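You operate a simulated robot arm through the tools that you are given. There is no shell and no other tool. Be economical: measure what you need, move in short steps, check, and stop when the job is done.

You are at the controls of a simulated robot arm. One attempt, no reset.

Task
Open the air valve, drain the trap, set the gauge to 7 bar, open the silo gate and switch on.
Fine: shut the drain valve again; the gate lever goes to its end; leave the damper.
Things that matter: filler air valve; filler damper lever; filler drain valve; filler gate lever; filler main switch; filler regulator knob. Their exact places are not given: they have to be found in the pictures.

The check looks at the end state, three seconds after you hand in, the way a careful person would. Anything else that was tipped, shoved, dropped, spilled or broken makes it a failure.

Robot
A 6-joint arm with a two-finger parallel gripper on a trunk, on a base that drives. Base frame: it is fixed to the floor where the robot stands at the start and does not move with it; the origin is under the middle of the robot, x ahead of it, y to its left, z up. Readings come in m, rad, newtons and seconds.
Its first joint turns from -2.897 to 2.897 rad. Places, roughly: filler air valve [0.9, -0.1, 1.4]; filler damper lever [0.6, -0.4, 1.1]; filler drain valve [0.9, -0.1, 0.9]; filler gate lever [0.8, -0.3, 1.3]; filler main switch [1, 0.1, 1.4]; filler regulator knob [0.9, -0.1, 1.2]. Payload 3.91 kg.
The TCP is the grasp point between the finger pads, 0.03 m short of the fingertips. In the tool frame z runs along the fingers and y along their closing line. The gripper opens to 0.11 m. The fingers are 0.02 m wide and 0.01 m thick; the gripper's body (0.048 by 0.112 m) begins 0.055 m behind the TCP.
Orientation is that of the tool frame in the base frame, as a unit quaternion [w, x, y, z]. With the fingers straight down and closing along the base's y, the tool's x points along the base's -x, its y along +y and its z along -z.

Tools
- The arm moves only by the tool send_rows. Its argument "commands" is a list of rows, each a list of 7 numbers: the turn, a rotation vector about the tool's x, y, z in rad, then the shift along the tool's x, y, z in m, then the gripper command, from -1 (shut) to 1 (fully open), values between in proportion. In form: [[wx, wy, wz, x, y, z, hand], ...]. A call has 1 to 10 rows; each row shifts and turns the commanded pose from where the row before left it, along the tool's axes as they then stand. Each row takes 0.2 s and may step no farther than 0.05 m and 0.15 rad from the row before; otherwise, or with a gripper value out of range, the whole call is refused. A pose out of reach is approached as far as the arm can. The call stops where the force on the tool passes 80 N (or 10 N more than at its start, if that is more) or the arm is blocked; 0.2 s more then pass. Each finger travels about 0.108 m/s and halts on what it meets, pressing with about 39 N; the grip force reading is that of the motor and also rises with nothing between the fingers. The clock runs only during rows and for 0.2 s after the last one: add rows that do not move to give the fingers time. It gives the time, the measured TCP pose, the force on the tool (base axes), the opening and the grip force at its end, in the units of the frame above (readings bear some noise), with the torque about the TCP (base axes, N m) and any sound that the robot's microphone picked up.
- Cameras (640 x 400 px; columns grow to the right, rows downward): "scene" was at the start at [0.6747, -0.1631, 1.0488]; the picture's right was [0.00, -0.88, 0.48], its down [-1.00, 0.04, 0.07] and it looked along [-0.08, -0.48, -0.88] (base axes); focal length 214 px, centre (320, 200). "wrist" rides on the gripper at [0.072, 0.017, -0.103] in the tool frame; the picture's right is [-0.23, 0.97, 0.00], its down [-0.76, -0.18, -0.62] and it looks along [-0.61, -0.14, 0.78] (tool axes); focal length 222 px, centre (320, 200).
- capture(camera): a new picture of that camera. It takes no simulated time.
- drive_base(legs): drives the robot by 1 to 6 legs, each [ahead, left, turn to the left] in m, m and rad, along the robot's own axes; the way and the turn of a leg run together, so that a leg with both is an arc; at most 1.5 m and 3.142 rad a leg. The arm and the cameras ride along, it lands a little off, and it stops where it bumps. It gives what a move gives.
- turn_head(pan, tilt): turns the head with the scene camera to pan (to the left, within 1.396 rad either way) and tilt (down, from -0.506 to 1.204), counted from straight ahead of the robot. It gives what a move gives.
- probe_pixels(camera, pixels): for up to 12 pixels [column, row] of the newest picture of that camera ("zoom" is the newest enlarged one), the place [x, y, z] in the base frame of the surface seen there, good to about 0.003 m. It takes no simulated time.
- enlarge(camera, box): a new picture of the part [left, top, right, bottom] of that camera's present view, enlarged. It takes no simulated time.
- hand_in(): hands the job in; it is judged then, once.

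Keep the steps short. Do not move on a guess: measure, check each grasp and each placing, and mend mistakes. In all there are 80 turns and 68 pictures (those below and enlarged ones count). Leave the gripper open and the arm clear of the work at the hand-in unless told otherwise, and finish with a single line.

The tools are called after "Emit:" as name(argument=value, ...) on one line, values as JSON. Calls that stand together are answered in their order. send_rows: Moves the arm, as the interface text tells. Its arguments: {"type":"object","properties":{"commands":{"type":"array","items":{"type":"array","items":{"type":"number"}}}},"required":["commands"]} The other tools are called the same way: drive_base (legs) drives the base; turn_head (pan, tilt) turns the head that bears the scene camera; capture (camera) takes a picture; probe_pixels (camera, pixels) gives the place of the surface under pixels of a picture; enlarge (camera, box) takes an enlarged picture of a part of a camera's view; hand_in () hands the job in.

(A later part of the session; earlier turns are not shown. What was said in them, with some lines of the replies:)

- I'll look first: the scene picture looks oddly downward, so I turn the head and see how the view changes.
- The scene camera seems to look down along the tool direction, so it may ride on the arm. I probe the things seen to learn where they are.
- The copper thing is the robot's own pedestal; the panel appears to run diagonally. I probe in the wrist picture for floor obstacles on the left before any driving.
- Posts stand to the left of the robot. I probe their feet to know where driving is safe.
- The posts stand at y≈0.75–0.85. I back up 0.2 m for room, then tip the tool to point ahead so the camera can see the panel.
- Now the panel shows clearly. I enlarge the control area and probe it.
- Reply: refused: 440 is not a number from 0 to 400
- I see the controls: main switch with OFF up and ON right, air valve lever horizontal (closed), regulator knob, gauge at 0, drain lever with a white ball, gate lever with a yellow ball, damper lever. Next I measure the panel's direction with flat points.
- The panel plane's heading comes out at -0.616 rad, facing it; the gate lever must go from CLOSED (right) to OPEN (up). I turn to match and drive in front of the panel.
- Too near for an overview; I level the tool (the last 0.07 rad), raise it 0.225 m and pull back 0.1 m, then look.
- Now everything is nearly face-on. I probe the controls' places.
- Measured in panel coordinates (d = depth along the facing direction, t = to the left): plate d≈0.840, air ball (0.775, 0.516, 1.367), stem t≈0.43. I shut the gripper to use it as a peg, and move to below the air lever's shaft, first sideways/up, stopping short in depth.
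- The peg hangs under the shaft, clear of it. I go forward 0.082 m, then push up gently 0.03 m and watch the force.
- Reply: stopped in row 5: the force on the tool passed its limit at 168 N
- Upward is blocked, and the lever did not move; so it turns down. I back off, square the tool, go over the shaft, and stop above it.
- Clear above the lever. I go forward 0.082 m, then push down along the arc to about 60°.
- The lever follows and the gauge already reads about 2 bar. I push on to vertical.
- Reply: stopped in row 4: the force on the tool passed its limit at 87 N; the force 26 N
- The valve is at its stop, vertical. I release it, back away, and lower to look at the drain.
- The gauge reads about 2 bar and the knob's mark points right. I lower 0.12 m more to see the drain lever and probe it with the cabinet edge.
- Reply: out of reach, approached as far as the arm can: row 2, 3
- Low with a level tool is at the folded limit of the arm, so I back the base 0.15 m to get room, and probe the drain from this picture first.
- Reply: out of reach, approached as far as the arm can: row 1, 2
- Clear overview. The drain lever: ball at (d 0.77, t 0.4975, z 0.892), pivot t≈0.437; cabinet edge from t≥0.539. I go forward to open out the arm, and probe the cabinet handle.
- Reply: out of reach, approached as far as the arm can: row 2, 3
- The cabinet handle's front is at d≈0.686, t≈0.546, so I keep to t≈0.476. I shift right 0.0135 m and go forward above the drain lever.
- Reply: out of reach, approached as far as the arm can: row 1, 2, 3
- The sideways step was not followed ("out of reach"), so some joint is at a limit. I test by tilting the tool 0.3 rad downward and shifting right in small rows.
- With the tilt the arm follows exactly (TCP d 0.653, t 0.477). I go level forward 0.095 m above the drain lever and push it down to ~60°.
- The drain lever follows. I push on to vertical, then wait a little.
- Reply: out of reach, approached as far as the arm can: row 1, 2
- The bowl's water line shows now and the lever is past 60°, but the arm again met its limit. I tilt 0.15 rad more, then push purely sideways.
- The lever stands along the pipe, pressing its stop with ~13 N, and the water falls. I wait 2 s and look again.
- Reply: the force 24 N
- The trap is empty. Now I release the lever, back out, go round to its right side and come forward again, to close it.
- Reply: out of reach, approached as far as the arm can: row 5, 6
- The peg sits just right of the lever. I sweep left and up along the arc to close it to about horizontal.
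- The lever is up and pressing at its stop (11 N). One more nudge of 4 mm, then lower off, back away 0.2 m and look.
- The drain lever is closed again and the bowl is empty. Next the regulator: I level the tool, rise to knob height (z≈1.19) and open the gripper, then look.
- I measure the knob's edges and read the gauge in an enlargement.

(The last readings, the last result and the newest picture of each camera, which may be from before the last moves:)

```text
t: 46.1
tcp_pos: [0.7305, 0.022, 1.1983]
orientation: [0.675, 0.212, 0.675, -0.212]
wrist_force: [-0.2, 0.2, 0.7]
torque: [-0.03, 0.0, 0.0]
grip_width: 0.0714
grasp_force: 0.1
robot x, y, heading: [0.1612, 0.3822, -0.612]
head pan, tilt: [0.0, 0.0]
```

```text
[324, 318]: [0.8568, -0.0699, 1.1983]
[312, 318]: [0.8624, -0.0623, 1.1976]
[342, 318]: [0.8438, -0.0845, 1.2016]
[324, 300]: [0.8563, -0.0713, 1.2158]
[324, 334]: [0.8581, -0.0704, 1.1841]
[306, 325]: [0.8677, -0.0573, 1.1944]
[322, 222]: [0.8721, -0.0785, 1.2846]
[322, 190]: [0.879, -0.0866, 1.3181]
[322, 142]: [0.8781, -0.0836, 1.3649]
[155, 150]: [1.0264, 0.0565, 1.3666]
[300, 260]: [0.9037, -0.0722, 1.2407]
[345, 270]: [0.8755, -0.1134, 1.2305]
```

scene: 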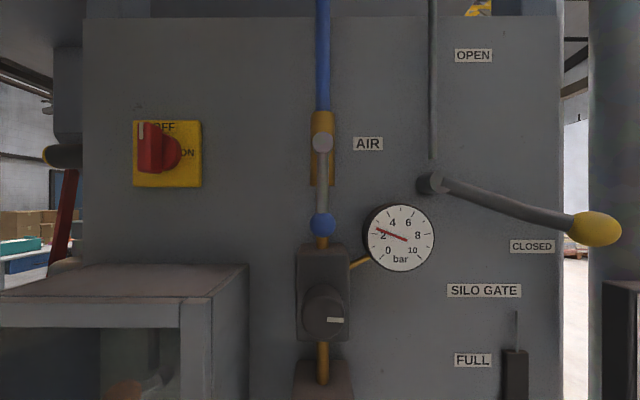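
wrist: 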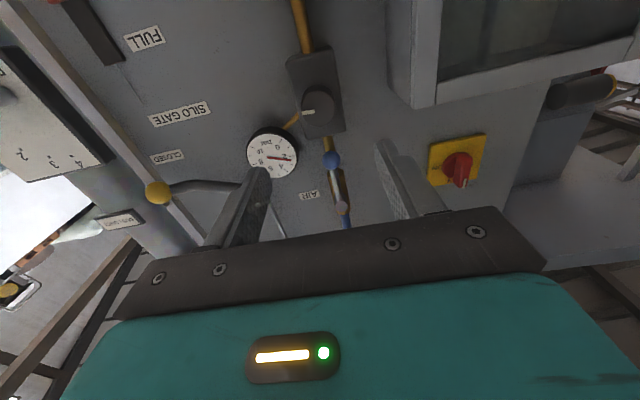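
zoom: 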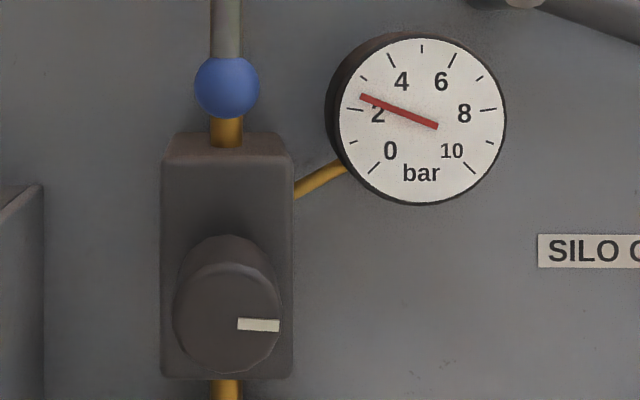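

The gauge shows about 2.5 bar. Knob centre: t≈0.438, z≈1.1995, face d≈0.7395, radius ≈0.02. I move forward 0.16 m with the fingers around it (not yet closing), then grip.

Emit:
send_rows(commands=[[0, 0, 0, -0.001, -0.002, 0.04, 0.3], [0, 0, 0, 0, 0, 0.04, 0.3], [0, 0, 0, 0, 0, 0.04, 0.3], [0, 0, 0, 0, 0, 0.037, 0.3], [0, 0, 0, 0, 0, 0, 0.3]])

Emit:
capture(camera="wrist")

Emit:
capture(camera="scene")

```text
t: 47.3
tcp_pos: [0.8602, -0.0717, 1.2001]
orientation: [0.674, 0.211, 0.675, -0.212]
wrist_force: [-0.5, 0.2, -0.5]
torque: [0.0, 0.01, -0.01]
grip_width: 0.0716
grasp_force: 0.1
robot x, y, heading: [0.1627, 0.3813, -0.612]
head pan, tilt: [0.0, 0.0]
```

```text
31 pictures are left
```

wrist: 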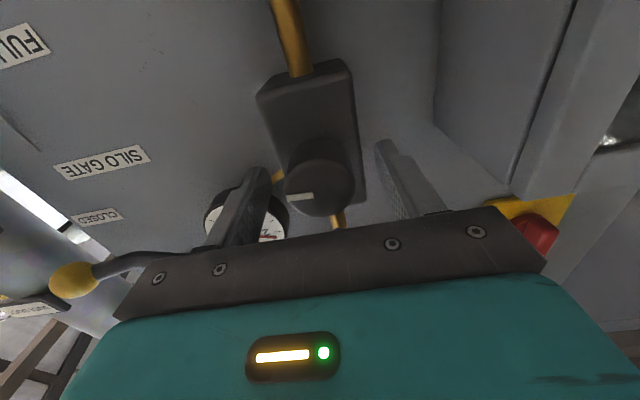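

```text
30 pictures are left
```

scene: 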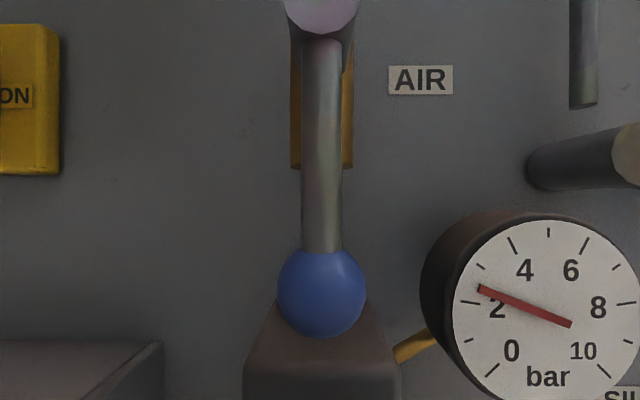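

The fingers straddle the knob and the gauge is in the scene view. I close and turn clockwise 0.45 rad as a test.

Emit:
send_rows(commands=[[0, 0, 0, 0, 0, 0, -1], [0, 0, 0, 0, 0, 0, -1], [0, 0, 0, 0, 0, 0, -1], [0, 0, 0.15, 0, 0, 0, -1], [0, 0, 0.15, 0, 0, 0, -1], [0, 0, 0.15, 0, 0, 0, -1], [0, 0, 0, 0, 0, 0, -1]])

Emit:
capture(camera="scene")

```text
t: 48.9
tcp_pos: [0.8612, -0.0715, 1.2003]
orientation: [0.698, 0.368, 0.611, -0.064]
wrist_force: [-4.8, -14.4, -1.9]
torque: [-0.43, -0.62, -0.64]
grip_width: 0.0415
grasp_force: 44.8
out of reach, approached as far as the arm can: row 6
robot x, y, heading: [0.1587, 0.3874, -0.617]
head pan, tilt: [0.0, 0.0]
stopped in row 7: the force on the tool passed its limit at 84 N (the readings are from after the stop); the commanded pose is now the measured one
```

```text
29 pictures are left
```

scene: 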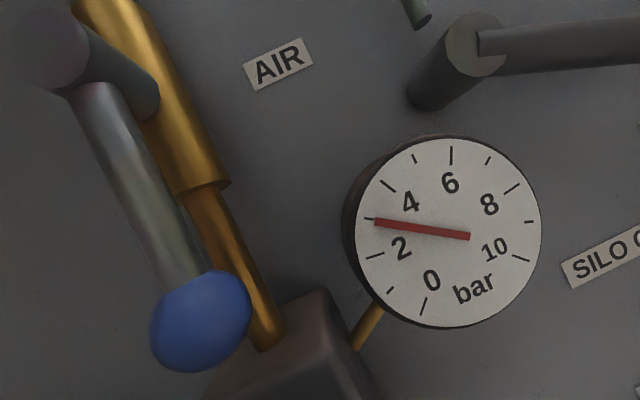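

The needle rose to about 3 (image rotated with the tool). The roll limit is near +0.43, so I ratchet: open, roll back 1.35 rad freely, and grip again.

Emit:
send_rows(commands=[[0, 0, 0, 0, 0, 0, 0.3], [0, 0, 0, 0, 0, 0, 0.3], [0, 0, -0.15, 0, 0, 0, 0.3], [0, 0, -0.15, 0, 0, 0, 0.3], [0, 0, -0.15, 0, 0, 0, 0.3], [0, 0, -0.15, 0, 0, 0, 0.3], [0, 0, -0.15, 0, 0, 0, 0.3], [0, 0, -0.15, 0, 0, 0, 0.3], [0, 0, -0.15, 0, 0, 0, 0.3], [0, 0, -0.15, 0, 0, 0, 0.3]])

Emit:
send_rows(commands=[[0, 0, -0.15, 0, 0, 0, 0.3], [0, 0, 0, 0, 0, 0, 0.3]])

Emit:
capture(camera="wrist")

```text
t: 51.1
tcp_pos: [0.861, -0.0677, 1.2012]
orientation: [0.541, -0.043, 0.711, -0.447]
wrist_force: [0.2, 0.2, -0.3]
torque: [-0.03, 0.01, -0.04]
grip_width: 0.0715
grasp_force: 0.1
robot x, y, heading: [0.1547, 0.3865, -0.614]
head pan, tilt: [0.0, 0.0]
```

```text
t: 51.7
tcp_pos: [0.8627, -0.068, 1.2017]
orientation: [0.506, -0.097, 0.706, -0.486]
wrist_force: [0.4, 0.3, -0.2]
torque: [-0.01, 0.01, 0.02]
grip_width: 0.0715
grasp_force: 0.1
robot x, y, heading: [0.1626, 0.3818, -0.615]
head pan, tilt: [0.0, 0.0]
```

```text
28 pictures are left
```

wrist: 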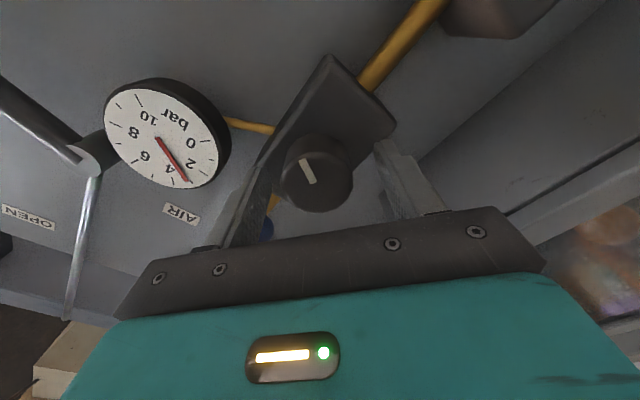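

The wrist camera sees knob and gauge (3 bar). I recentre by 5 mm, grip, then turn clockwise 1.05 rad.

Emit:
send_rows(commands=[[0, 0, 0, 0.005, -0.0015, 0, 0.3], [0, 0, 0, 0, 0, 0, -1], [0, 0, 0, 0, 0, 0, -1], [0, 0, 0.15, 0, 0, 0, -1], [0, 0, 0.15, 0, 0, 0, -1], [0, 0, 0.15, 0, 0, 0, -1], [0, 0, 0.15, 0, 0, 0, -1], [0, 0, 0.15, 0, 0, 0, -1], [0, 0, 0.15, 0, 0, 0, -1], [0, 0, 0, 0, 0, 0, -1]])

Emit:
capture(camera="wrist")

```text
t: 53.9
tcp_pos: [0.8593, -0.0703, 1.1996]
orientation: [0.667, 0.22, 0.679, -0.216]
wrist_force: [-16.9, 31.4, -25.5]
torque: [0.38, 0.54, 0.7]
grip_width: 0.0412
grasp_force: 45.3
robot x, y, heading: [0.1634, 0.3852, -0.613]
head pan, tilt: [0.0, 0.0]
```

```text
27 pictures are left
```

wrist: 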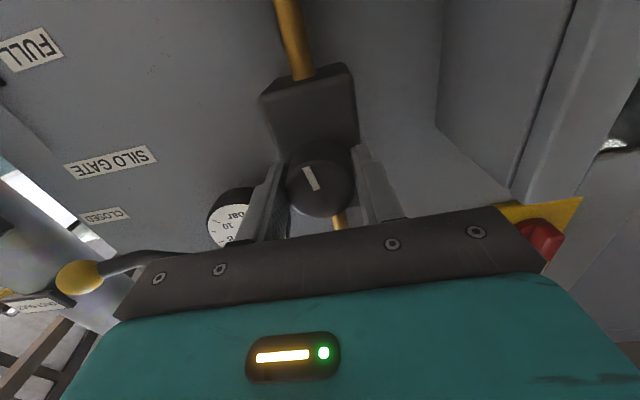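

The knob turned along (~0.9 rad). I read the gauge with the scene camera.

Emit:
enlarge(camera="scene", box=[400, 180, 640, 400])

```text
1.82 times, centred on (520, 290) of scene
```

zoom: 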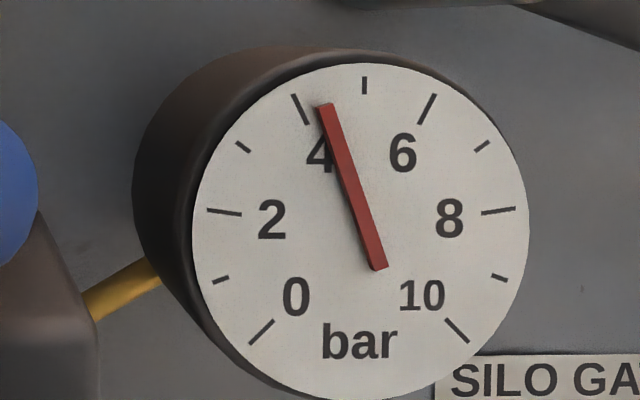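

The needle stands at about 4.3 bar: roughly 0.69 rad per bar, so 1.84 rad remain. I turn 0.3 more, then open and roll back to about -1.2.

Emit:
send_rows(commands=[[0, 0, 0.15, 0, 0, 0, -1], [0, 0, 0.15, 0, 0, 0, -1], [0, 0, 0, 0, 0, 0, -1], [0, 0, 0, 0, 0, 0, 0.3], [0, 0, 0, 0, 0, 0, 0.3], [0, 0, -0.15, 0, 0, 0, 0.3], [0, 0, -0.15, 0, 0, 0, 0.3], [0, 0, -0.15, 0, 0, 0, 0.3], [0, 0, -0.15, 0, 0, 0, 0.3], [0, 0, -0.15, 0, 0, 0, 0.3]])

Emit:
send_rows(commands=[[0, 0, -0.15, 0, 0, 0, 0.3], [0, 0, -0.15, 0, 0, 0, 0.3], [0, 0, -0.15, 0, 0, 0, 0.3], [0, 0, -0.15, 0, 0, 0, 0.3], [0, 0, -0.15, 0, 0, 0, 0.3], [0, 0, 0, 0, 0, 0, 0.3]])

Emit:
capture(camera="wrist")

```text
t: 56.1
tcp_pos: [0.8578, -0.072, 1.1991]
orientation: [0.601, 0.062, 0.71, -0.361]
wrist_force: [-0.3, -0.2, 0.4]
torque: [0.02, 0.02, 0.01]
grip_width: 0.0718
grasp_force: 0.0
robot x, y, heading: [0.1602, 0.3819, -0.615]
head pan, tilt: [0.0, 0.0]
```

```text
t: 57.5
tcp_pos: [0.859, -0.0713, 1.1986]
orientation: [0.427, -0.202, 0.684, -0.556]
wrist_force: [-0.1, 0.0, 0.4]
torque: [-0.01, 0.04, -0.01]
grip_width: 0.0714
grasp_force: 0.2
robot x, y, heading: [0.1611, 0.3805, -0.617]
head pan, tilt: [0.0, 0.0]
```

```text
25 pictures are left
```

wrist: 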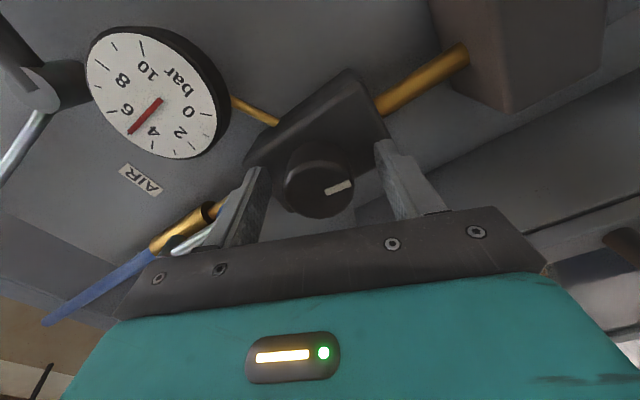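

About 4.8 bar. I grip again and turn 1.2 rad, then read.

Emit:
send_rows(commands=[[0, 0, 0, 0, 0, 0, -1], [0, 0, 0, 0, 0, 0, -1], [0, 0, 0.15, 0, 0, 0, -1], [0, 0, 0.15, 0, 0, 0, -1], [0, 0, 0.15, 0, 0, 0, -1], [0, 0, 0.15, 0, 0, 0, -1], [0, 0, 0.15, 0, 0, 0, -1], [0, 0, 0.15, 0, 0, 0, -1], [0, 0, 0.15, 0, 0, 0, -1], [0, 0, 0.15, 0, 0, 0, -1]])

Emit:
send_rows(commands=[[0, 0, 0, 0, 0, 0, -1], [0, 0, 0, 0, 0, 0, -1]])

Emit:
enlarge(camera="scene", box=[400, 180, 640, 400])

```text
t: 59.7
tcp_pos: [0.8597, -0.0705, 1.1972]
orientation: [0.667, 0.221, 0.678, -0.216]
wrist_force: [-2.5, 15.7, -4.9]
torque: [0.16, 0.27, 0.52]
grip_width: 0.0414
grasp_force: 44.6
robot x, y, heading: [0.1581, 0.3873, -0.619]
head pan, tilt: [0.0, 0.0]
```

```text
t: 60.3
tcp_pos: [0.8589, -0.0698, 1.1988]
orientation: [0.667, 0.22, 0.678, -0.217]
wrist_force: [-4.3, 23.5, -12.0]
torque: [0.08, 0.16, 0.49]
grip_width: 0.0411
grasp_force: 44.9
robot x, y, heading: [0.1595, 0.3813, -0.615]
head pan, tilt: [0.0, 0.0]
```

```text
1.82 times, centred on (520, 290) of scene
```

zoom: 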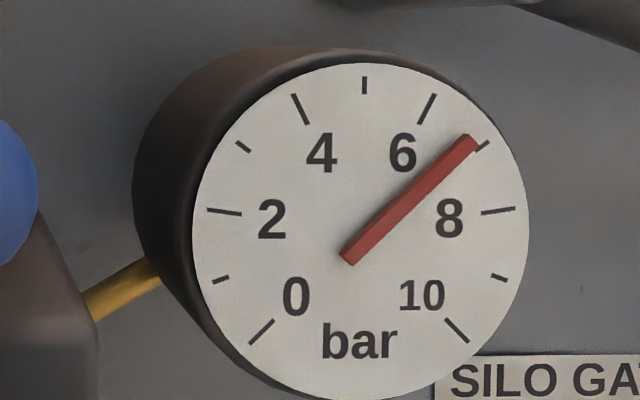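

The needle is at 6.74 bar. I turn about 0.16 rad more and read again.

Emit:
send_rows(commands=[[0, 0, 0.08, 0, 0, 0, -1], [0, 0, 0.08, 0, 0, 0, -1], [0, 0, 0, 0, 0, 0, -1], [0, 0, 0, 0, 0, 0, -1]])

Emit:
enlarge(camera="scene", box=[340, 180, 600, 400])

```text
t: 61.3
tcp_pos: [0.8599, -0.071, 1.199]
orientation: [0.682, 0.273, 0.658, -0.164]
wrist_force: [-7.7, 37.8, -19.1]
torque: [0.27, 0.37, 1.14]
grip_width: 0.0413
grasp_force: 44.9
robot x, y, heading: [0.1587, 0.3827, -0.616]
head pan, tilt: [0.0, 0.0]
```

```text
1.82 times, centred on (470, 290) of scene
```

zoom: 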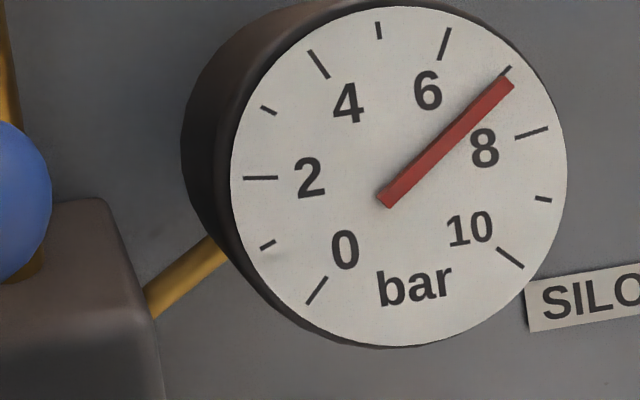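

The needle is now parallel to the 7 tick (both ≈44.8° in the picture). I open, back out, and read it again from a square view.

Emit:
send_rows(commands=[[0, 0, 0, 0, 0, 0, 0.3], [0, 0, 0, 0, 0, 0, 0.3], [0, 0, 0, 0, 0, -0.04, 0.3], [0, 0, 0, 0, 0, -0.04, 0.3], [0, 0, -0.08, 0, 0, -0.03, 0.3], [0, 0, -0.075, 0, 0, 0, 0]])

Emit:
enlarge(camera="scene", box=[340, 180, 460, 300])

Emit:
capture(camera="scene")

```text
t: 62.7
tcp_pos: [0.7701, -0.0069, 1.1999]
orientation: [0.668, 0.221, 0.678, -0.215]
wrist_force: [0.8, -0.2, -0.1]
torque: [0.03, 0.01, -0.04]
grip_width: 0.055
grasp_force: 0.1
robot x, y, heading: [0.1622, 0.3843, -0.618]
head pan, tilt: [0.0, 0.0]
```

```text
3.33 times, centred on (400, 240) of scene
```

zoom: 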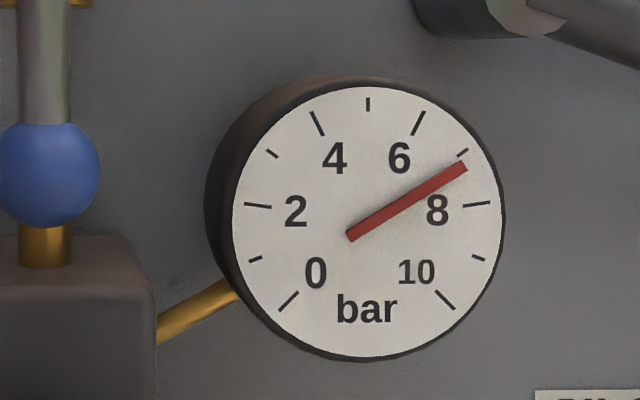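

```text
21 pictures are left
```

scene: 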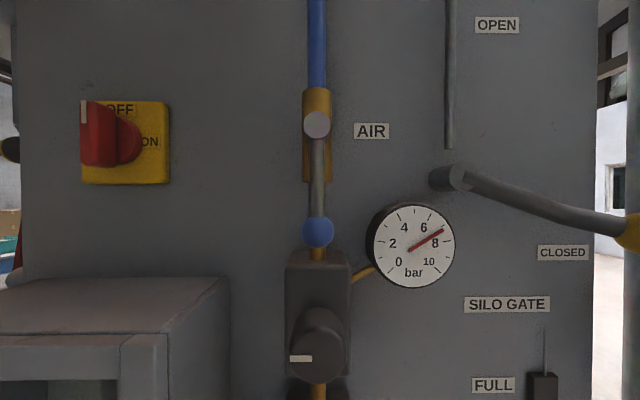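

Square on, the needle now reads about 7.15, so it may have lagged. I wait a second and read once more.

Emit:
send_rows(commands=[[0, 0, 0, 0, 0, 0, 0.3], [0, 0, 0, 0, 0, 0, 0.3], [0, 0, 0, 0, 0, 0, 0.3], [0, 0, 0, 0, 0, 0, 0.3], [0, 0, 0, 0, 0, 0, 0.3]])

Emit:
enlarge(camera="scene", box=[365, 195, 461, 291])

```text
t: 63.9
tcp_pos: [0.7686, -0.0081, 1.1995]
orientation: [0.668, 0.221, 0.677, -0.215]
wrist_force: [-0.2, 0.1, 0.3]
torque: [0.06, 0.0, 0.02]
grip_width: 0.0715
grasp_force: 0.2
robot x, y, heading: [0.16, 0.3843, -0.614]
head pan, tilt: [0.0, 0.0]
```

```text
4.17 times, centred on (413, 243) of scene
```

zoom: 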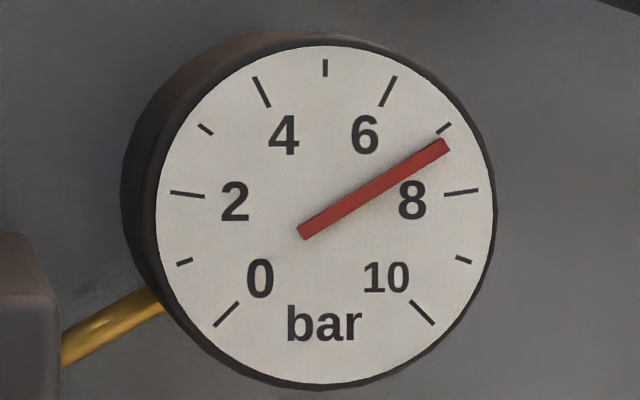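

It settled at about 7.17 bar. I grip the knob again and turn back 0.12 rad.

Emit:
send_rows(commands=[[0, 0, 0, 0, 0, 0.04, 0.3], [0, 0, 0, 0, 0, 0.04, 0.3], [0, 0, 0, 0, 0, 0.03, 0.3], [0, 0, 0, 0, 0, 0, -1], [0, 0, 0, 0, 0, 0, -1], [0, 0, -0.06, 0, 0, 0, -1], [0, 0, -0.06, 0, 0, 0, -1], [0, 0, 0, 0, 0, 0, -1], [0, 0, 0, 0, 0, 0, -1], [0, 0, 0, 0, 0, 0, -1]])

Emit:
enlarge(camera="scene", box=[400, 180, 640, 400])

```text
t: 66.1
tcp_pos: [0.8586, -0.0707, 1.1984]
orientation: [0.654, 0.181, 0.689, -0.255]
wrist_force: [-0.3, 9.9, -2.2]
torque: [0.08, 0.12, 0.21]
grip_width: 0.0413
grasp_force: 44.6
robot x, y, heading: [0.1637, 0.3856, -0.612]
head pan, tilt: [0.0, 0.0]
```

```text
1.82 times, centred on (520, 290) of scene
```

zoom: 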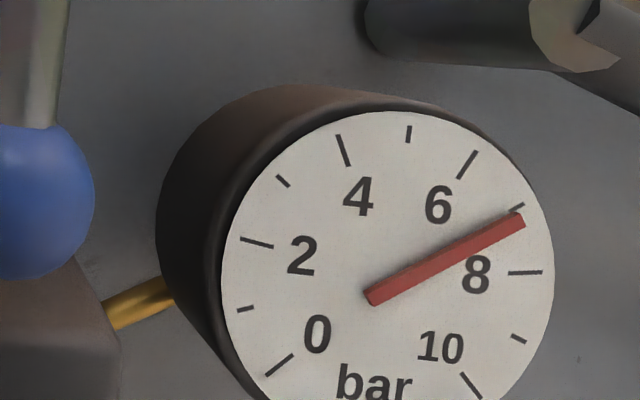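

About 7.05. A touch more (-0.03 rad), then release, back out and read square-on.

Emit:
send_rows(commands=[[0, 0, -0.03, 0, 0, 0, -1], [0, 0, 0, 0, 0, 0, -1], [0, 0, 0, 0, 0, 0, 0.3], [0, 0, 0, 0, 0, 0, 0.3], [0, 0, 0, 0, 0, -0.04, 0.3], [0, 0, 0, 0, 0, -0.04, 0.3], [0, 0, 0.08, 0, 0, -0.03, 0.3], [0, 0, 0.07, 0, 0, 0, 0.3], [0, 0, 0, 0, 0, 0, 0.3]])

Emit:
enlarge(camera="scene", box=[365, 195, 461, 291])

```text
t: 68.1
tcp_pos: [0.7699, -0.0071, 1.1991]
orientation: [0.668, 0.221, 0.677, -0.214]
wrist_force: [0.9, 0.2, 0.0]
torque: [-0.01, -0.01, -0.03]
grip_width: 0.0715
grasp_force: 0.1
robot x, y, heading: [0.1621, 0.3808, -0.614]
head pan, tilt: [0.0, 0.0]
```

```text
4.17 times, centred on (413, 243) of scene
```

zoom: 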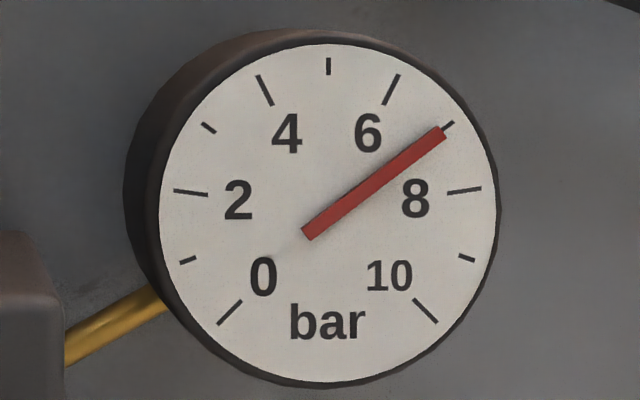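

It reads ≈6.95–7.0: good. Next the gate lever (pivot t≈0.29, z≈1.328, rod d≈0.80). I close the gripper, pull the arm back 0.1 m, and drive 0.1 m ahead and 0.15 m right for reach.

Emit:
send_rows(commands=[[0, 0, 0, 0, 0, -0.05, -1], [0, 0, 0, 0, 0, -0.05, -1], [0, 0, 0, 0, 0, 0, -1]])

Emit:
drive_base(legs=[[0, -0.15, 0], [0.1, 0, 0]])

Emit:
send_rows(commands=[[0, 0, 0, -0.02, -0.037, 0, -1], [0, 0, 0, -0.02, -0.037, 0, -1], [0, 0, 0, 0, 0, 0, -1]])

Emit:
capture(camera="scene")

```text
t: 68.9
tcp_pos: [0.6875, 0.0513, 1.2023]
orientation: [0.668, 0.221, 0.677, -0.216]
wrist_force: [0.3, 0.2, 0.1]
torque: [-0.01, 0.03, 0.01]
grip_width: 0.0001
grasp_force: 37.6
robot x, y, heading: [0.1616, 0.3833, -0.614]
head pan, tilt: [0.0, 0.0]
```

```text
t: 71.0
tcp_pos: [0.6864, -0.1266, 1.2022]
orientation: [0.668, 0.22, 0.677, -0.215]
wrist_force: [0.3, 0.1, 0.4]
torque: [0.0, -0.01, 0.03]
grip_width: 0.0
grasp_force: 37.7
robot x, y, heading: [0.1538, 0.2019, -0.613]
head pan, tilt: [0.0, 0.0]
```

```text
t: 71.8
tcp_pos: [0.6512, -0.1743, 1.2313]
orientation: [0.657, 0.229, 0.685, -0.217]
wrist_force: [0.4, -0.6, 1.0]
torque: [0.02, 0.01, 0.0]
grip_width: 0.0
grasp_force: 38.0
out of reach, approached as far as the arm can: row 2
robot x, y, heading: [0.1582, 0.2017, -0.612]
head pan, tilt: [0.0, 0.0]
```

```text
17 pictures are left
```

scene: 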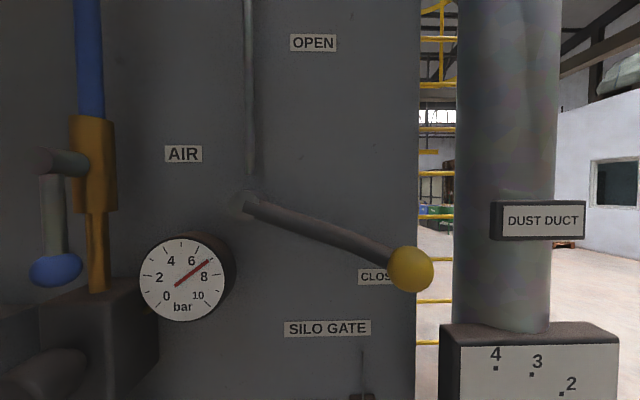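

The gauge confirms 7. The arm dislikes targets right of its axis, so I move it 0.1 m left first and drive the base 0.12 m right.

Emit:
send_rows(commands=[[0, -0.02, 0, 0, 0.05, 0, -1], [0, -0.02, 0, 0, 0.05, 0, -1]])

Emit:
drive_base(legs=[[0, -0.12, 0]])

Emit:
probe_pixels(camera="scene", pixels=[[248, 206], [300, 225], [340, 240], [380, 255], [410, 268], [235, 198], [500, 205]])

```text
t: 72.4
tcp_pos: [0.7028, -0.1079, 1.24]
orientation: [0.681, 0.216, 0.665, -0.218]
wrist_force: [0.2, -0.3, 0.3]
torque: [-0.01, 0.01, 0.04]
grip_width: 0.0
grasp_force: 37.8
robot x, y, heading: [0.1588, 0.204, -0.609]
head pan, tilt: [0.0, 0.0]
```

```text
t: 73.6
tcp_pos: [0.6339, -0.206, 1.241]
orientation: [0.682, 0.216, 0.664, -0.219]
wrist_force: [-0.2, 0.2, 0.1]
torque: [0.04, 0.01, -0.02]
grip_width: 0.0
grasp_force: 37.6
robot x, y, heading: [0.0888, 0.1034, -0.614]
head pan, tilt: [0.0, 0.0]
```

```text
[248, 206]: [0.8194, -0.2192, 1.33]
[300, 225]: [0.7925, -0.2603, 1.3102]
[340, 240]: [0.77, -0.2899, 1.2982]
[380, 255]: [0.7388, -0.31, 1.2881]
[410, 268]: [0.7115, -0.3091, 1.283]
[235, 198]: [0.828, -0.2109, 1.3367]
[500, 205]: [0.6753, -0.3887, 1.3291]
```

Rod points refine the pivot to (t 0.302, z 1.333), rod centre d≈0.804. I go to just below the rod at t≈0.22 and forward 0.145 m.

Emit:
send_rows(commands=[[0, 0.025, 0, -0.018, 0.021, 0, -1], [0, 0, 0, 0, 0, 0.049, -1], [0, 0, 0, 0, 0, 0.049, -1], [0, 0, 0, 0, 0, 0.047, -1], [0, 0, 0, 0, 0, 0, -1]])

Emit:
capture(camera="wrist")

```text
t: 74.8
tcp_pos: [0.761, -0.2738, 1.2608]
orientation: [0.673, 0.219, 0.673, -0.216]
wrist_force: [-0.7, 0.2, 1.1]
torque: [0.0, -0.04, -0.01]
grip_width: 0.0
grasp_force: 37.5
robot x, y, heading: [0.0856, 0.1074, -0.616]
head pan, tilt: [0.0, 0.0]
```

```text
16 pictures are left
```

wrist: 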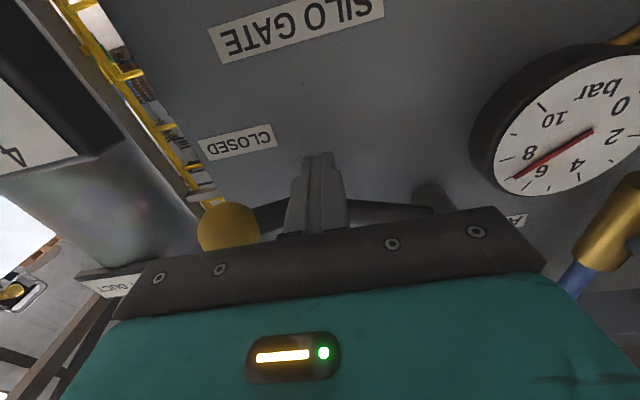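

The peg is under the rod beside the yellow ball. I push it up along its arc to about +50°.

Emit:
send_rows(commands=[[0, 0, 0, -0.021, 0.003, 0, -1], [0, 0, 0, -0.018, -0.0088, 0, -1], [0, 0, 0, -0.013, -0.0037, 0, -1], [0, 0, 0, -0.017, -0.002, 0, -1], [0, 0, 0, -0.017, 0.001, 0, -1], [0, 0, 0, -0.0165, 0.0038, 0, -1], [0, 0, 0, -0.0156, 0.0066, 0, -1], [0, 0, 0, -0.0141, 0.0093, 0, -1], [0, 0, 0, 0, 0, 0, -1]])

Emit:
capture(camera="wrist")

```text
t: 76.8
tcp_pos: [0.7665, -0.2668, 1.3899]
orientation: [0.673, 0.219, 0.672, -0.216]
wrist_force: [0.8, -2.2, -2.1]
torque: [0.05, 0.02, -0.05]
grip_width: 0.0
grasp_force: 37.2
robot x, y, heading: [0.0881, 0.1032, -0.612]
head pan, tilt: [0.0, 0.0]
```

```text
15 pictures are left
```

wrist: 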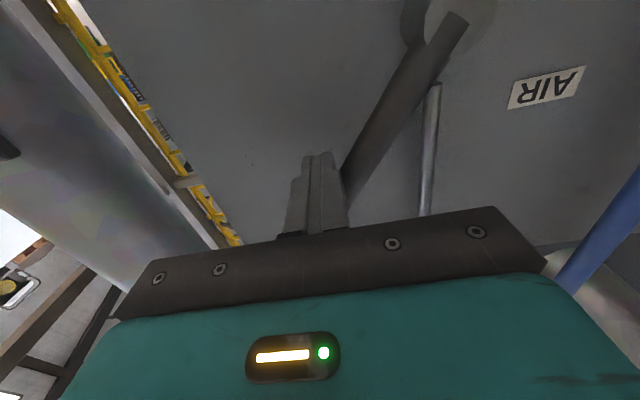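

It follows. I push on toward the end stop; the force limit will stop the call there.

Emit:
send_rows(commands=[[0, 0, 0, -0.0154, 0.0119, 0, -1], [0, 0, 0, -0.0102, 0.0135, 0, -1], [0, 0, 0, -0.0076, 0.0151, 0, -1], [0, 0, 0, -0.005, 0.0162, 0, -1], [0, 0, 0, 0, 0, 0, -1]])

Emit:
capture(camera="wrist")

```text
t: 77.3
tcp_pos: [0.773, -0.2611, 1.4011]
orientation: [0.667, 0.225, 0.676, -0.218]
wrist_force: [-14.2, -6.7, -5.7]
torque: [0.1, -0.01, -0.2]
grip_width: 0.0001
grasp_force: 37.8
robot x, y, heading: [0.0867, 0.1016, -0.622]
head pan, tilt: [0.0, 0.0]
stopped in row 2: the force on the tool passed its limit at 109 N (the readings are from after the stop); the commanded pose is now the measured one
```

```text
14 pictures are left
```

wrist: 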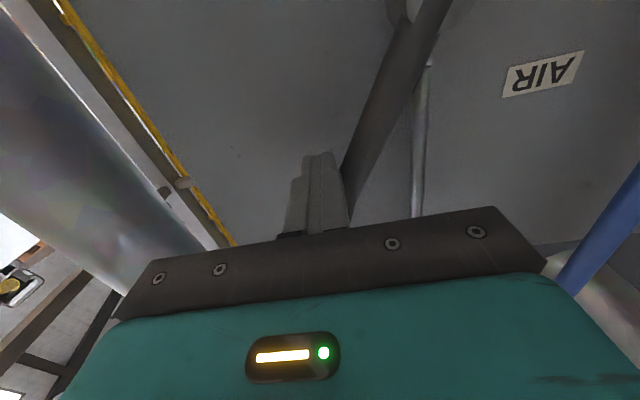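

It stopped at about 57°, at 109 N. To tell the end stop from friction, I push once more gently along the arc.

Emit:
send_rows(commands=[[0, 0, 0, -0.002, 0.003, 0, -1], [0, 0, 0, -0.002, 0.003, 0, -1], [0, 0, 0, -0.002, 0.003, 0, -1], [0, 0, 0, 0, 0, 0, -1]])

```text
t: 78.0
tcp_pos: [0.7738, -0.2619, 1.4016]
orientation: [0.664, 0.227, 0.677, -0.221]
wrist_force: [-17.8, -7.2, -8.5]
torque: [0.11, 0.01, -0.22]
grip_width: 0.0001
grasp_force: 37.0
robot x, y, heading: [0.0883, 0.1048, -0.621]
head pan, tilt: [0.0, 0.0]
stopped in row 3: the force on the tool passed its limit at 86 N (the readings are from after the stop); the commanded pose is now the measured one
```

Hard stop. I move off the lever (down and right), back out 0.2 m and look.

Emit:
send_rows(commands=[[0, 0, 0, 0.008, -0.012, 0, -1], [0, -0.01, 0, 0, 0, -0.05, -1], [0, 0, 0, 0, 0, -0.05, -1], [0, 0, 0, 0, 0, -0.05, -1], [0, 0, 0, 0.02, 0, -0.04, -1], [0, 0, 0, 0.03, 0, 0, -1], [0, 0, 0, 0, 0, 0, -1]])

Emit:
capture(camera="scene")

```text
t: 79.5
tcp_pos: [0.6158, -0.1548, 1.3471]
orientation: [0.668, 0.225, 0.674, -0.221]
wrist_force: [0.1, 0.3, 0.2]
torque: [0.03, 0.01, 0.0]
grip_width: 0.0001
grasp_force: 37.2
robot x, y, heading: [0.0833, 0.104, -0.618]
head pan, tilt: [0.0, 0.0]
```

```text
13 pictures are left
```

scene: 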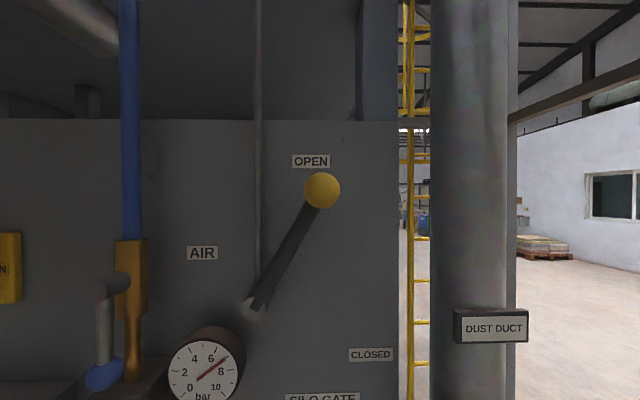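

The gate lever is at OPEN, at its stop. Now the main switch: I drive the base 0.32 m left, shift the arm 0.09 m left, and look.

Emit:
drive_base(legs=[[0, 0.32, 0]])

Emit:
send_rows(commands=[[0, 0, 0, -0.01, 0.045, 0, 0], [0, 0, 0, -0.01, 0.045, 0, 0], [0, 0, 0, 0, 0, 0, 0]])

Emit:
capture(camera="scene")

```text
t: 81.7
tcp_pos: [0.8004, 0.1033, 1.3475]
orientation: [0.668, 0.225, 0.673, -0.222]
wrist_force: [-0.4, -0.6, 0.0]
torque: [-0.01, -0.01, 0.02]
grip_width: 0.0001
grasp_force: 38.3
robot x, y, heading: [0.2738, 0.3632, -0.616]
head pan, tilt: [0.0, 0.0]
```

```text
t: 82.5
tcp_pos: [0.8528, 0.1756, 1.3681]
orientation: [0.667, 0.225, 0.674, -0.222]
wrist_force: [-0.3, 0.3, -0.1]
torque: [0.01, 0.02, -0.02]
grip_width: 0.055
grasp_force: 0.0
robot x, y, heading: [0.2739, 0.3619, -0.618]
head pan, tilt: [0.0, 0.0]
```

```text
12 pictures are left
```

scene: 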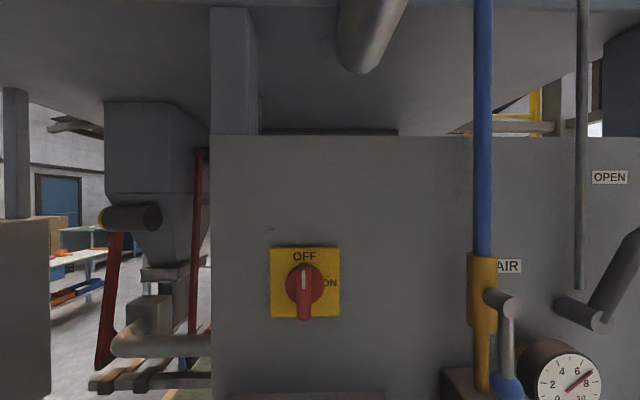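

I see the switch square-on at (305, 283). I enlarge it and measure.

Emit:
enlarge(camera="scene", box=[257, 232, 353, 332])

Emit:
probe_pixels(camera="scene", pixels=[[305, 270], [304, 284], [304, 300], [304, 315], [304, 318], [294, 285], [317, 290], [300, 312], [308, 312], [275, 310], [335, 255]])

```text
4.00 times, centred on (305, 282) of scene
```

zoom: 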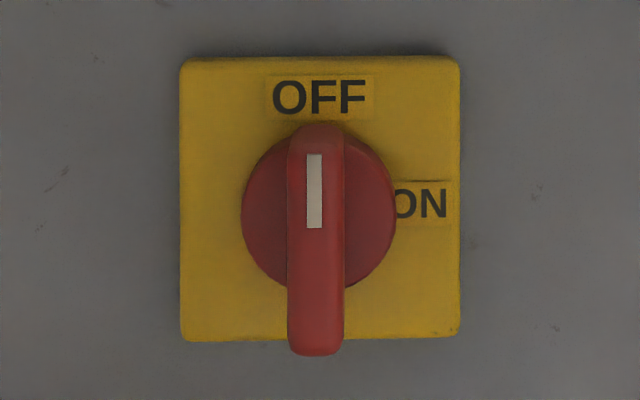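

```text
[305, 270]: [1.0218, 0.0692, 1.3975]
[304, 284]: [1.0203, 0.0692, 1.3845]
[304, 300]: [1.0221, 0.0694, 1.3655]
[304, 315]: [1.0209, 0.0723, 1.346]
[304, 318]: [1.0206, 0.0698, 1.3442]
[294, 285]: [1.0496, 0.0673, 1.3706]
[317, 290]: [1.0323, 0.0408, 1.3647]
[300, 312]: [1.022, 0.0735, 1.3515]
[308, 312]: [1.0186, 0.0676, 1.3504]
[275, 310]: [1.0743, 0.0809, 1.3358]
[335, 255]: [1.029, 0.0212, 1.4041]
```

Switch bar: front d≈0.793, depth to 0.8176, centre t≈0.646, z≈1.371, length ≈0.058. I will grip the bar by its ends with the tool rolled -90° and turn it clockwise. First I centre, open to 0.08 m and roll.

Emit:
send_rows(commands=[[0, 0, 0, -0.003, 0.01, 0, 0.455], [0, 0, -0.15, 0, 0, 0, 0.455], [0, 0, -0.15, 0, 0, 0, 0.455], [0, 0, -0.15, 0, 0, 0, 0.455], [0, 0, -0.15, 0, 0, 0, 0.455], [0, 0, -0.15, 0, 0, 0, 0.455], [0, 0, -0.15, 0, 0, 0, 0.455], [0, 0, -0.15, 0, 0, 0, 0.455], [0, 0, -0.15, 0, 0, 0, 0.455], [0, 0, -0.15, 0, 0, 0, 0.455]])

Emit:
send_rows(commands=[[0, 0, -0.15, 0, 0, 0, 0.455], [0, 0, -0.0708, 0, 0, 0, 0.455], [0, 0, 0, 0, 0, 0, 0.455]])

Emit:
capture(camera="wrist")

```text
t: 84.7
tcp_pos: [0.8603, 0.1849, 1.3688]
orientation: [0.383, -0.246, 0.667, -0.59]
wrist_force: [0.4, 0.3, -0.2]
torque: [-0.01, -0.01, -0.01]
grip_width: 0.0802
grasp_force: 0.0
robot x, y, heading: [0.2692, 0.3637, -0.616]
head pan, tilt: [0.0, 0.0]
```

```text
t: 85.5
tcp_pos: [0.8606, 0.1839, 1.3703]
orientation: [0.314, -0.318, 0.636, -0.629]
wrist_force: [0.1, 0.1, 0.5]
torque: [0.03, -0.03, 0.0]
grip_width: 0.08
grasp_force: 0.1
robot x, y, heading: [0.2692, 0.3626, -0.614]
head pan, tilt: [0.0, 0.0]
```

```text
10 pictures are left
```

wrist: 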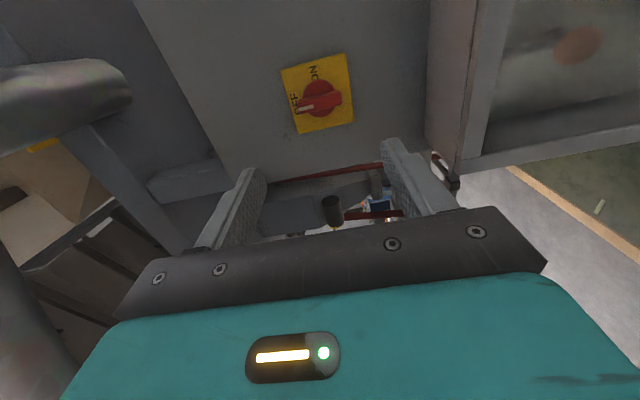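

Rolled well (TCP t 0.6475, z 1.370). I trim the yaw by 0.028 rad, and go forward 0.13 m, then check.

Emit:
send_rows(commands=[[0, -0.028, 0, -0.001, -0.001, 0.04, 0.455], [0, 0, 0, 0, 0, 0.045, 0.455], [0, 0, 0, 0, 0, 0.045, 0.455], [0, 0, 0, 0, 0, 0, 0.455]])

Emit:
capture(camera="wrist")

```text
t: 86.5
tcp_pos: [0.9664, 0.1102, 1.3673]
orientation: [0.325, -0.325, 0.632, -0.624]
wrist_force: [-0.2, 0.1, 0.0]
torque: [-0.01, -0.01, -0.01]
grip_width: 0.0803
grasp_force: 0.1
robot x, y, heading: [0.2728, 0.363, -0.625]
head pan, tilt: [0.0, 0.0]
```

```text
9 pictures are left
```

wrist: 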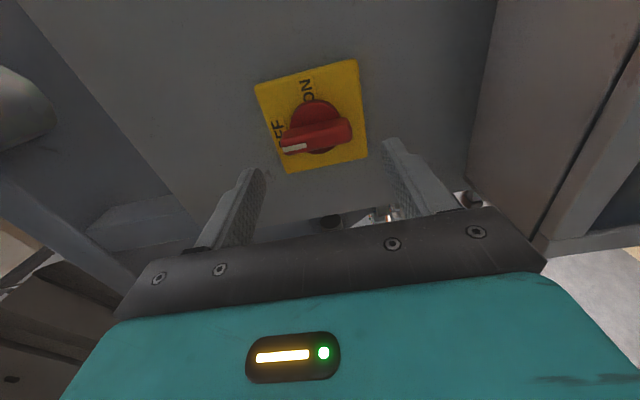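

Aligned. I go forward the last 0.055 m with a 3 mm trim up, and close on the bar's ends.

Emit:
send_rows(commands=[[0, 0, 0, 0.002, -0.0035, 0.03, 0.455], [0, 0, 0, 0, 0, 0.025, 0.455], [0, 0, 0, 0, 0, 0, -0.3], [0, 0, 0, 0, 0, 0, -1], [0, 0, 0, 0, 0, 0, -1]])

Emit:
capture(camera="wrist")

```text
t: 87.7
tcp_pos: [1.0103, 0.0757, 1.3698]
orientation: [0.325, -0.326, 0.631, -0.624]
wrist_force: [15.1, -8.4, 12.3]
torque: [-0.81, -1.23, 0.55]
grip_width: 0.0598
grasp_force: 44.6
robot x, y, heading: [0.2678, 0.3616, -0.621]
head pan, tilt: [0.0, 0.0]
```

```text
8 pictures are left
```

wrist: 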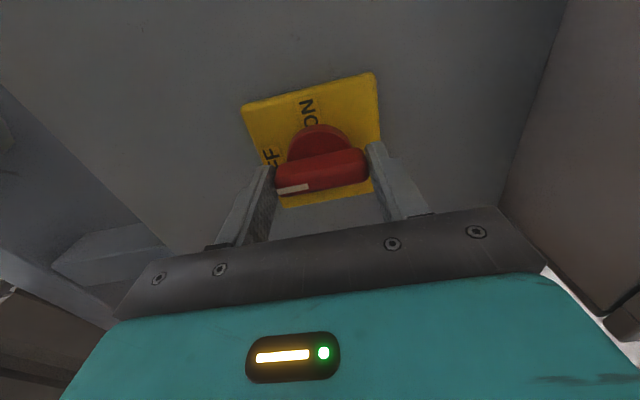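

The bar is gripped end to end (0.060 m). I turn clockwise 0.9 rad.

Emit:
send_rows(commands=[[0, 0, 0.1, 0, 0, 0, -1], [0, 0, 0.1, 0, 0, 0, -1], [0, 0, 0.14, 0, 0, 0, -1], [0, 0, 0.14, 0, 0, 0, -1], [0, 0, 0.14, 0, 0, 0, -1], [0, 0, 0.14, 0, 0, 0, -1], [0, 0, 0.14, 0, 0, 0, -1], [0, 0, 0, 0, 0, 0, -1]])

Emit:
capture(camera="wrist")

```text
t: 89.5
tcp_pos: [1.013, 0.0765, 1.3694]
orientation: [0.562, -0.019, 0.712, -0.42]
wrist_force: [-8.1, 21.8, -54.2]
torque: [0.35, 0.64, -0.15]
grip_width: 0.0601
grasp_force: 45.0
robot x, y, heading: [0.2735, 0.3677, -0.62]
head pan, tilt: [0.0, 0.0]
```

```text
7 pictures are left
```

wrist: 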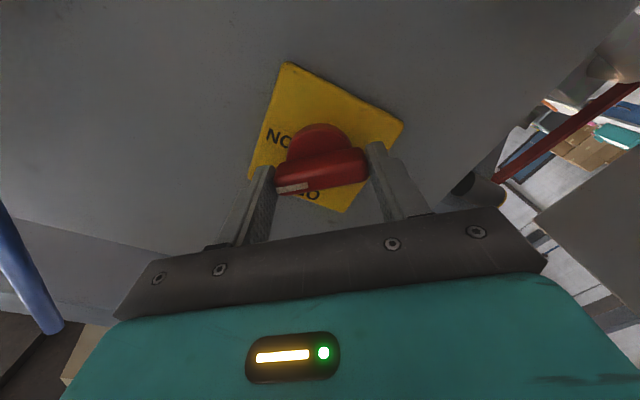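

It turns. A downward side load of 54 N shows that I'm a little high; I ease down 3 mm and turn the remaining 0.7 rad.

Emit:
send_rows(commands=[[0, 0, 0, 0.0021, 0.0021, 0, -1], [0, 0, 0.12, 0, 0, 0, -1], [0, 0, 0.12, 0, 0, 0, -1], [0, 0, 0.12, 0, 0, 0, -1], [0, 0, 0.12, 0, 0, 0, -1], [0, 0, 0.12, 0, 0, 0, -1], [0, 0, 0.12, 0, 0, 0, -1], [0, 0, 0, 0, 0, 0, -1]])

Emit:
capture(camera="wrist")

```text
t: 91.3
tcp_pos: [1.0128, 0.0784, 1.3674]
orientation: [0.675, 0.232, 0.672, -0.195]
wrist_force: [41.5, 22.6, -0.3]
torque: [-1.14, 0.8, 0.12]
grip_width: 0.0603
grasp_force: 45.0
robot x, y, heading: [0.2679, 0.3642, -0.616]
head pan, tilt: [0.0, 0.0]
```

```text
6 pictures are left
```

wrist: 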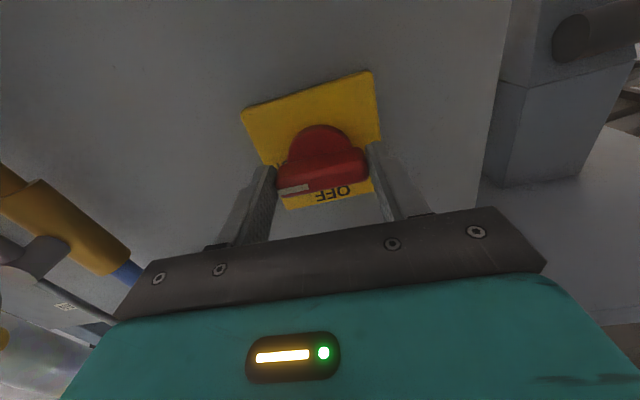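

The bar is horizontal with its mark at ON (roll slightly past level, resisting). I open, back out 0.2 m, and look.

Emit:
send_rows(commands=[[0, 0, 0, 0, 0, 0, 0.455], [0, 0, 0, 0, 0, 0, 0.455], [0, 0, 0, 0, 0, -0.05, 0.455], [0, 0, 0, 0, 0, -0.05, 0.455], [0, 0, 0, 0, 0, -0.05, 0.455], [0, 0, 0, 0, 0, -0.05, 0.455], [0, 0, 0, 0, 0, -0.04, 1], [0, 0, 0, 0, 0, 0, 1]])

Emit:
capture(camera="scene")

```text
t: 93.1
tcp_pos: [0.8164, 0.2138, 1.3706]
orientation: [0.676, 0.234, 0.671, -0.195]
wrist_force: [-0.3, -0.2, 0.6]
torque: [0.01, -0.03, -0.02]
grip_width: 0.11
grasp_force: 0.0
robot x, y, heading: [0.2708, 0.3627, -0.615]
head pan, tilt: [0.0, 0.0]
```

```text
5 pictures are left
```

scene: 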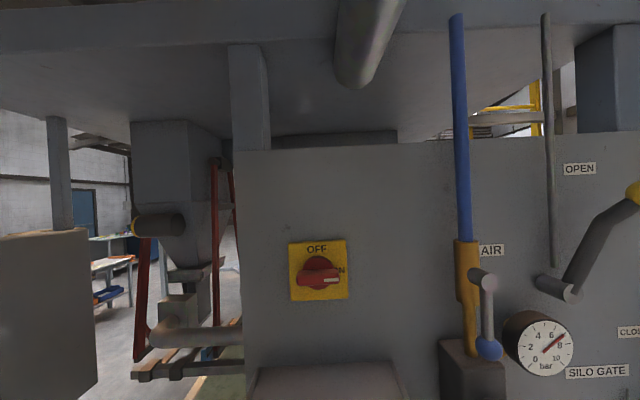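

The switch mark points to ON, the air lever is along the pipe, the gate is at OPEN. I enlarge the gauge and switch for a last check.

Emit:
enlarge(camera="scene", box=[490, 300, 590, 390])

Emit:
enlarge(camera="scene", box=[275, 230, 365, 310])

```text
4.44 times, centred on (540, 345) of scene
```

zoom: 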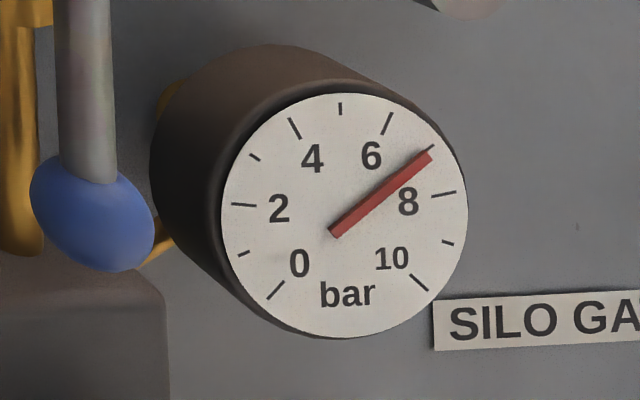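

```text
5.00 times, centred on (320, 270) of scene
```

zoom: 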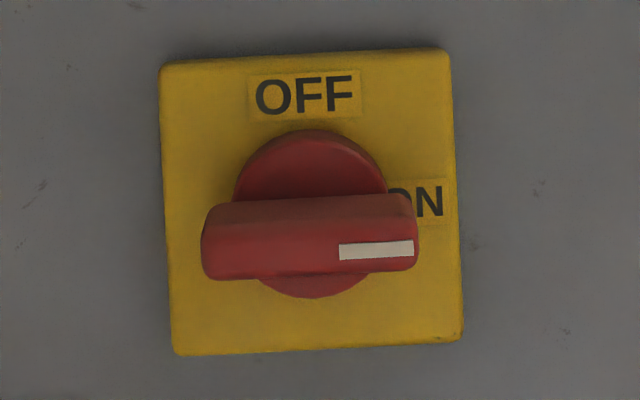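

The gauge reads 7, the switch is ON, and the drain lever was seen closed with the bowl empty. The gripper is open and the arm is clear, so I hand in.

Emit:
hand_in()

```text
The job is handed in.
```

Job handed in: air valve open, trap drained and drain valve shut again, gauge at 7 bar, gate lever at its OPEN stop, main switch ON, damper untouched.
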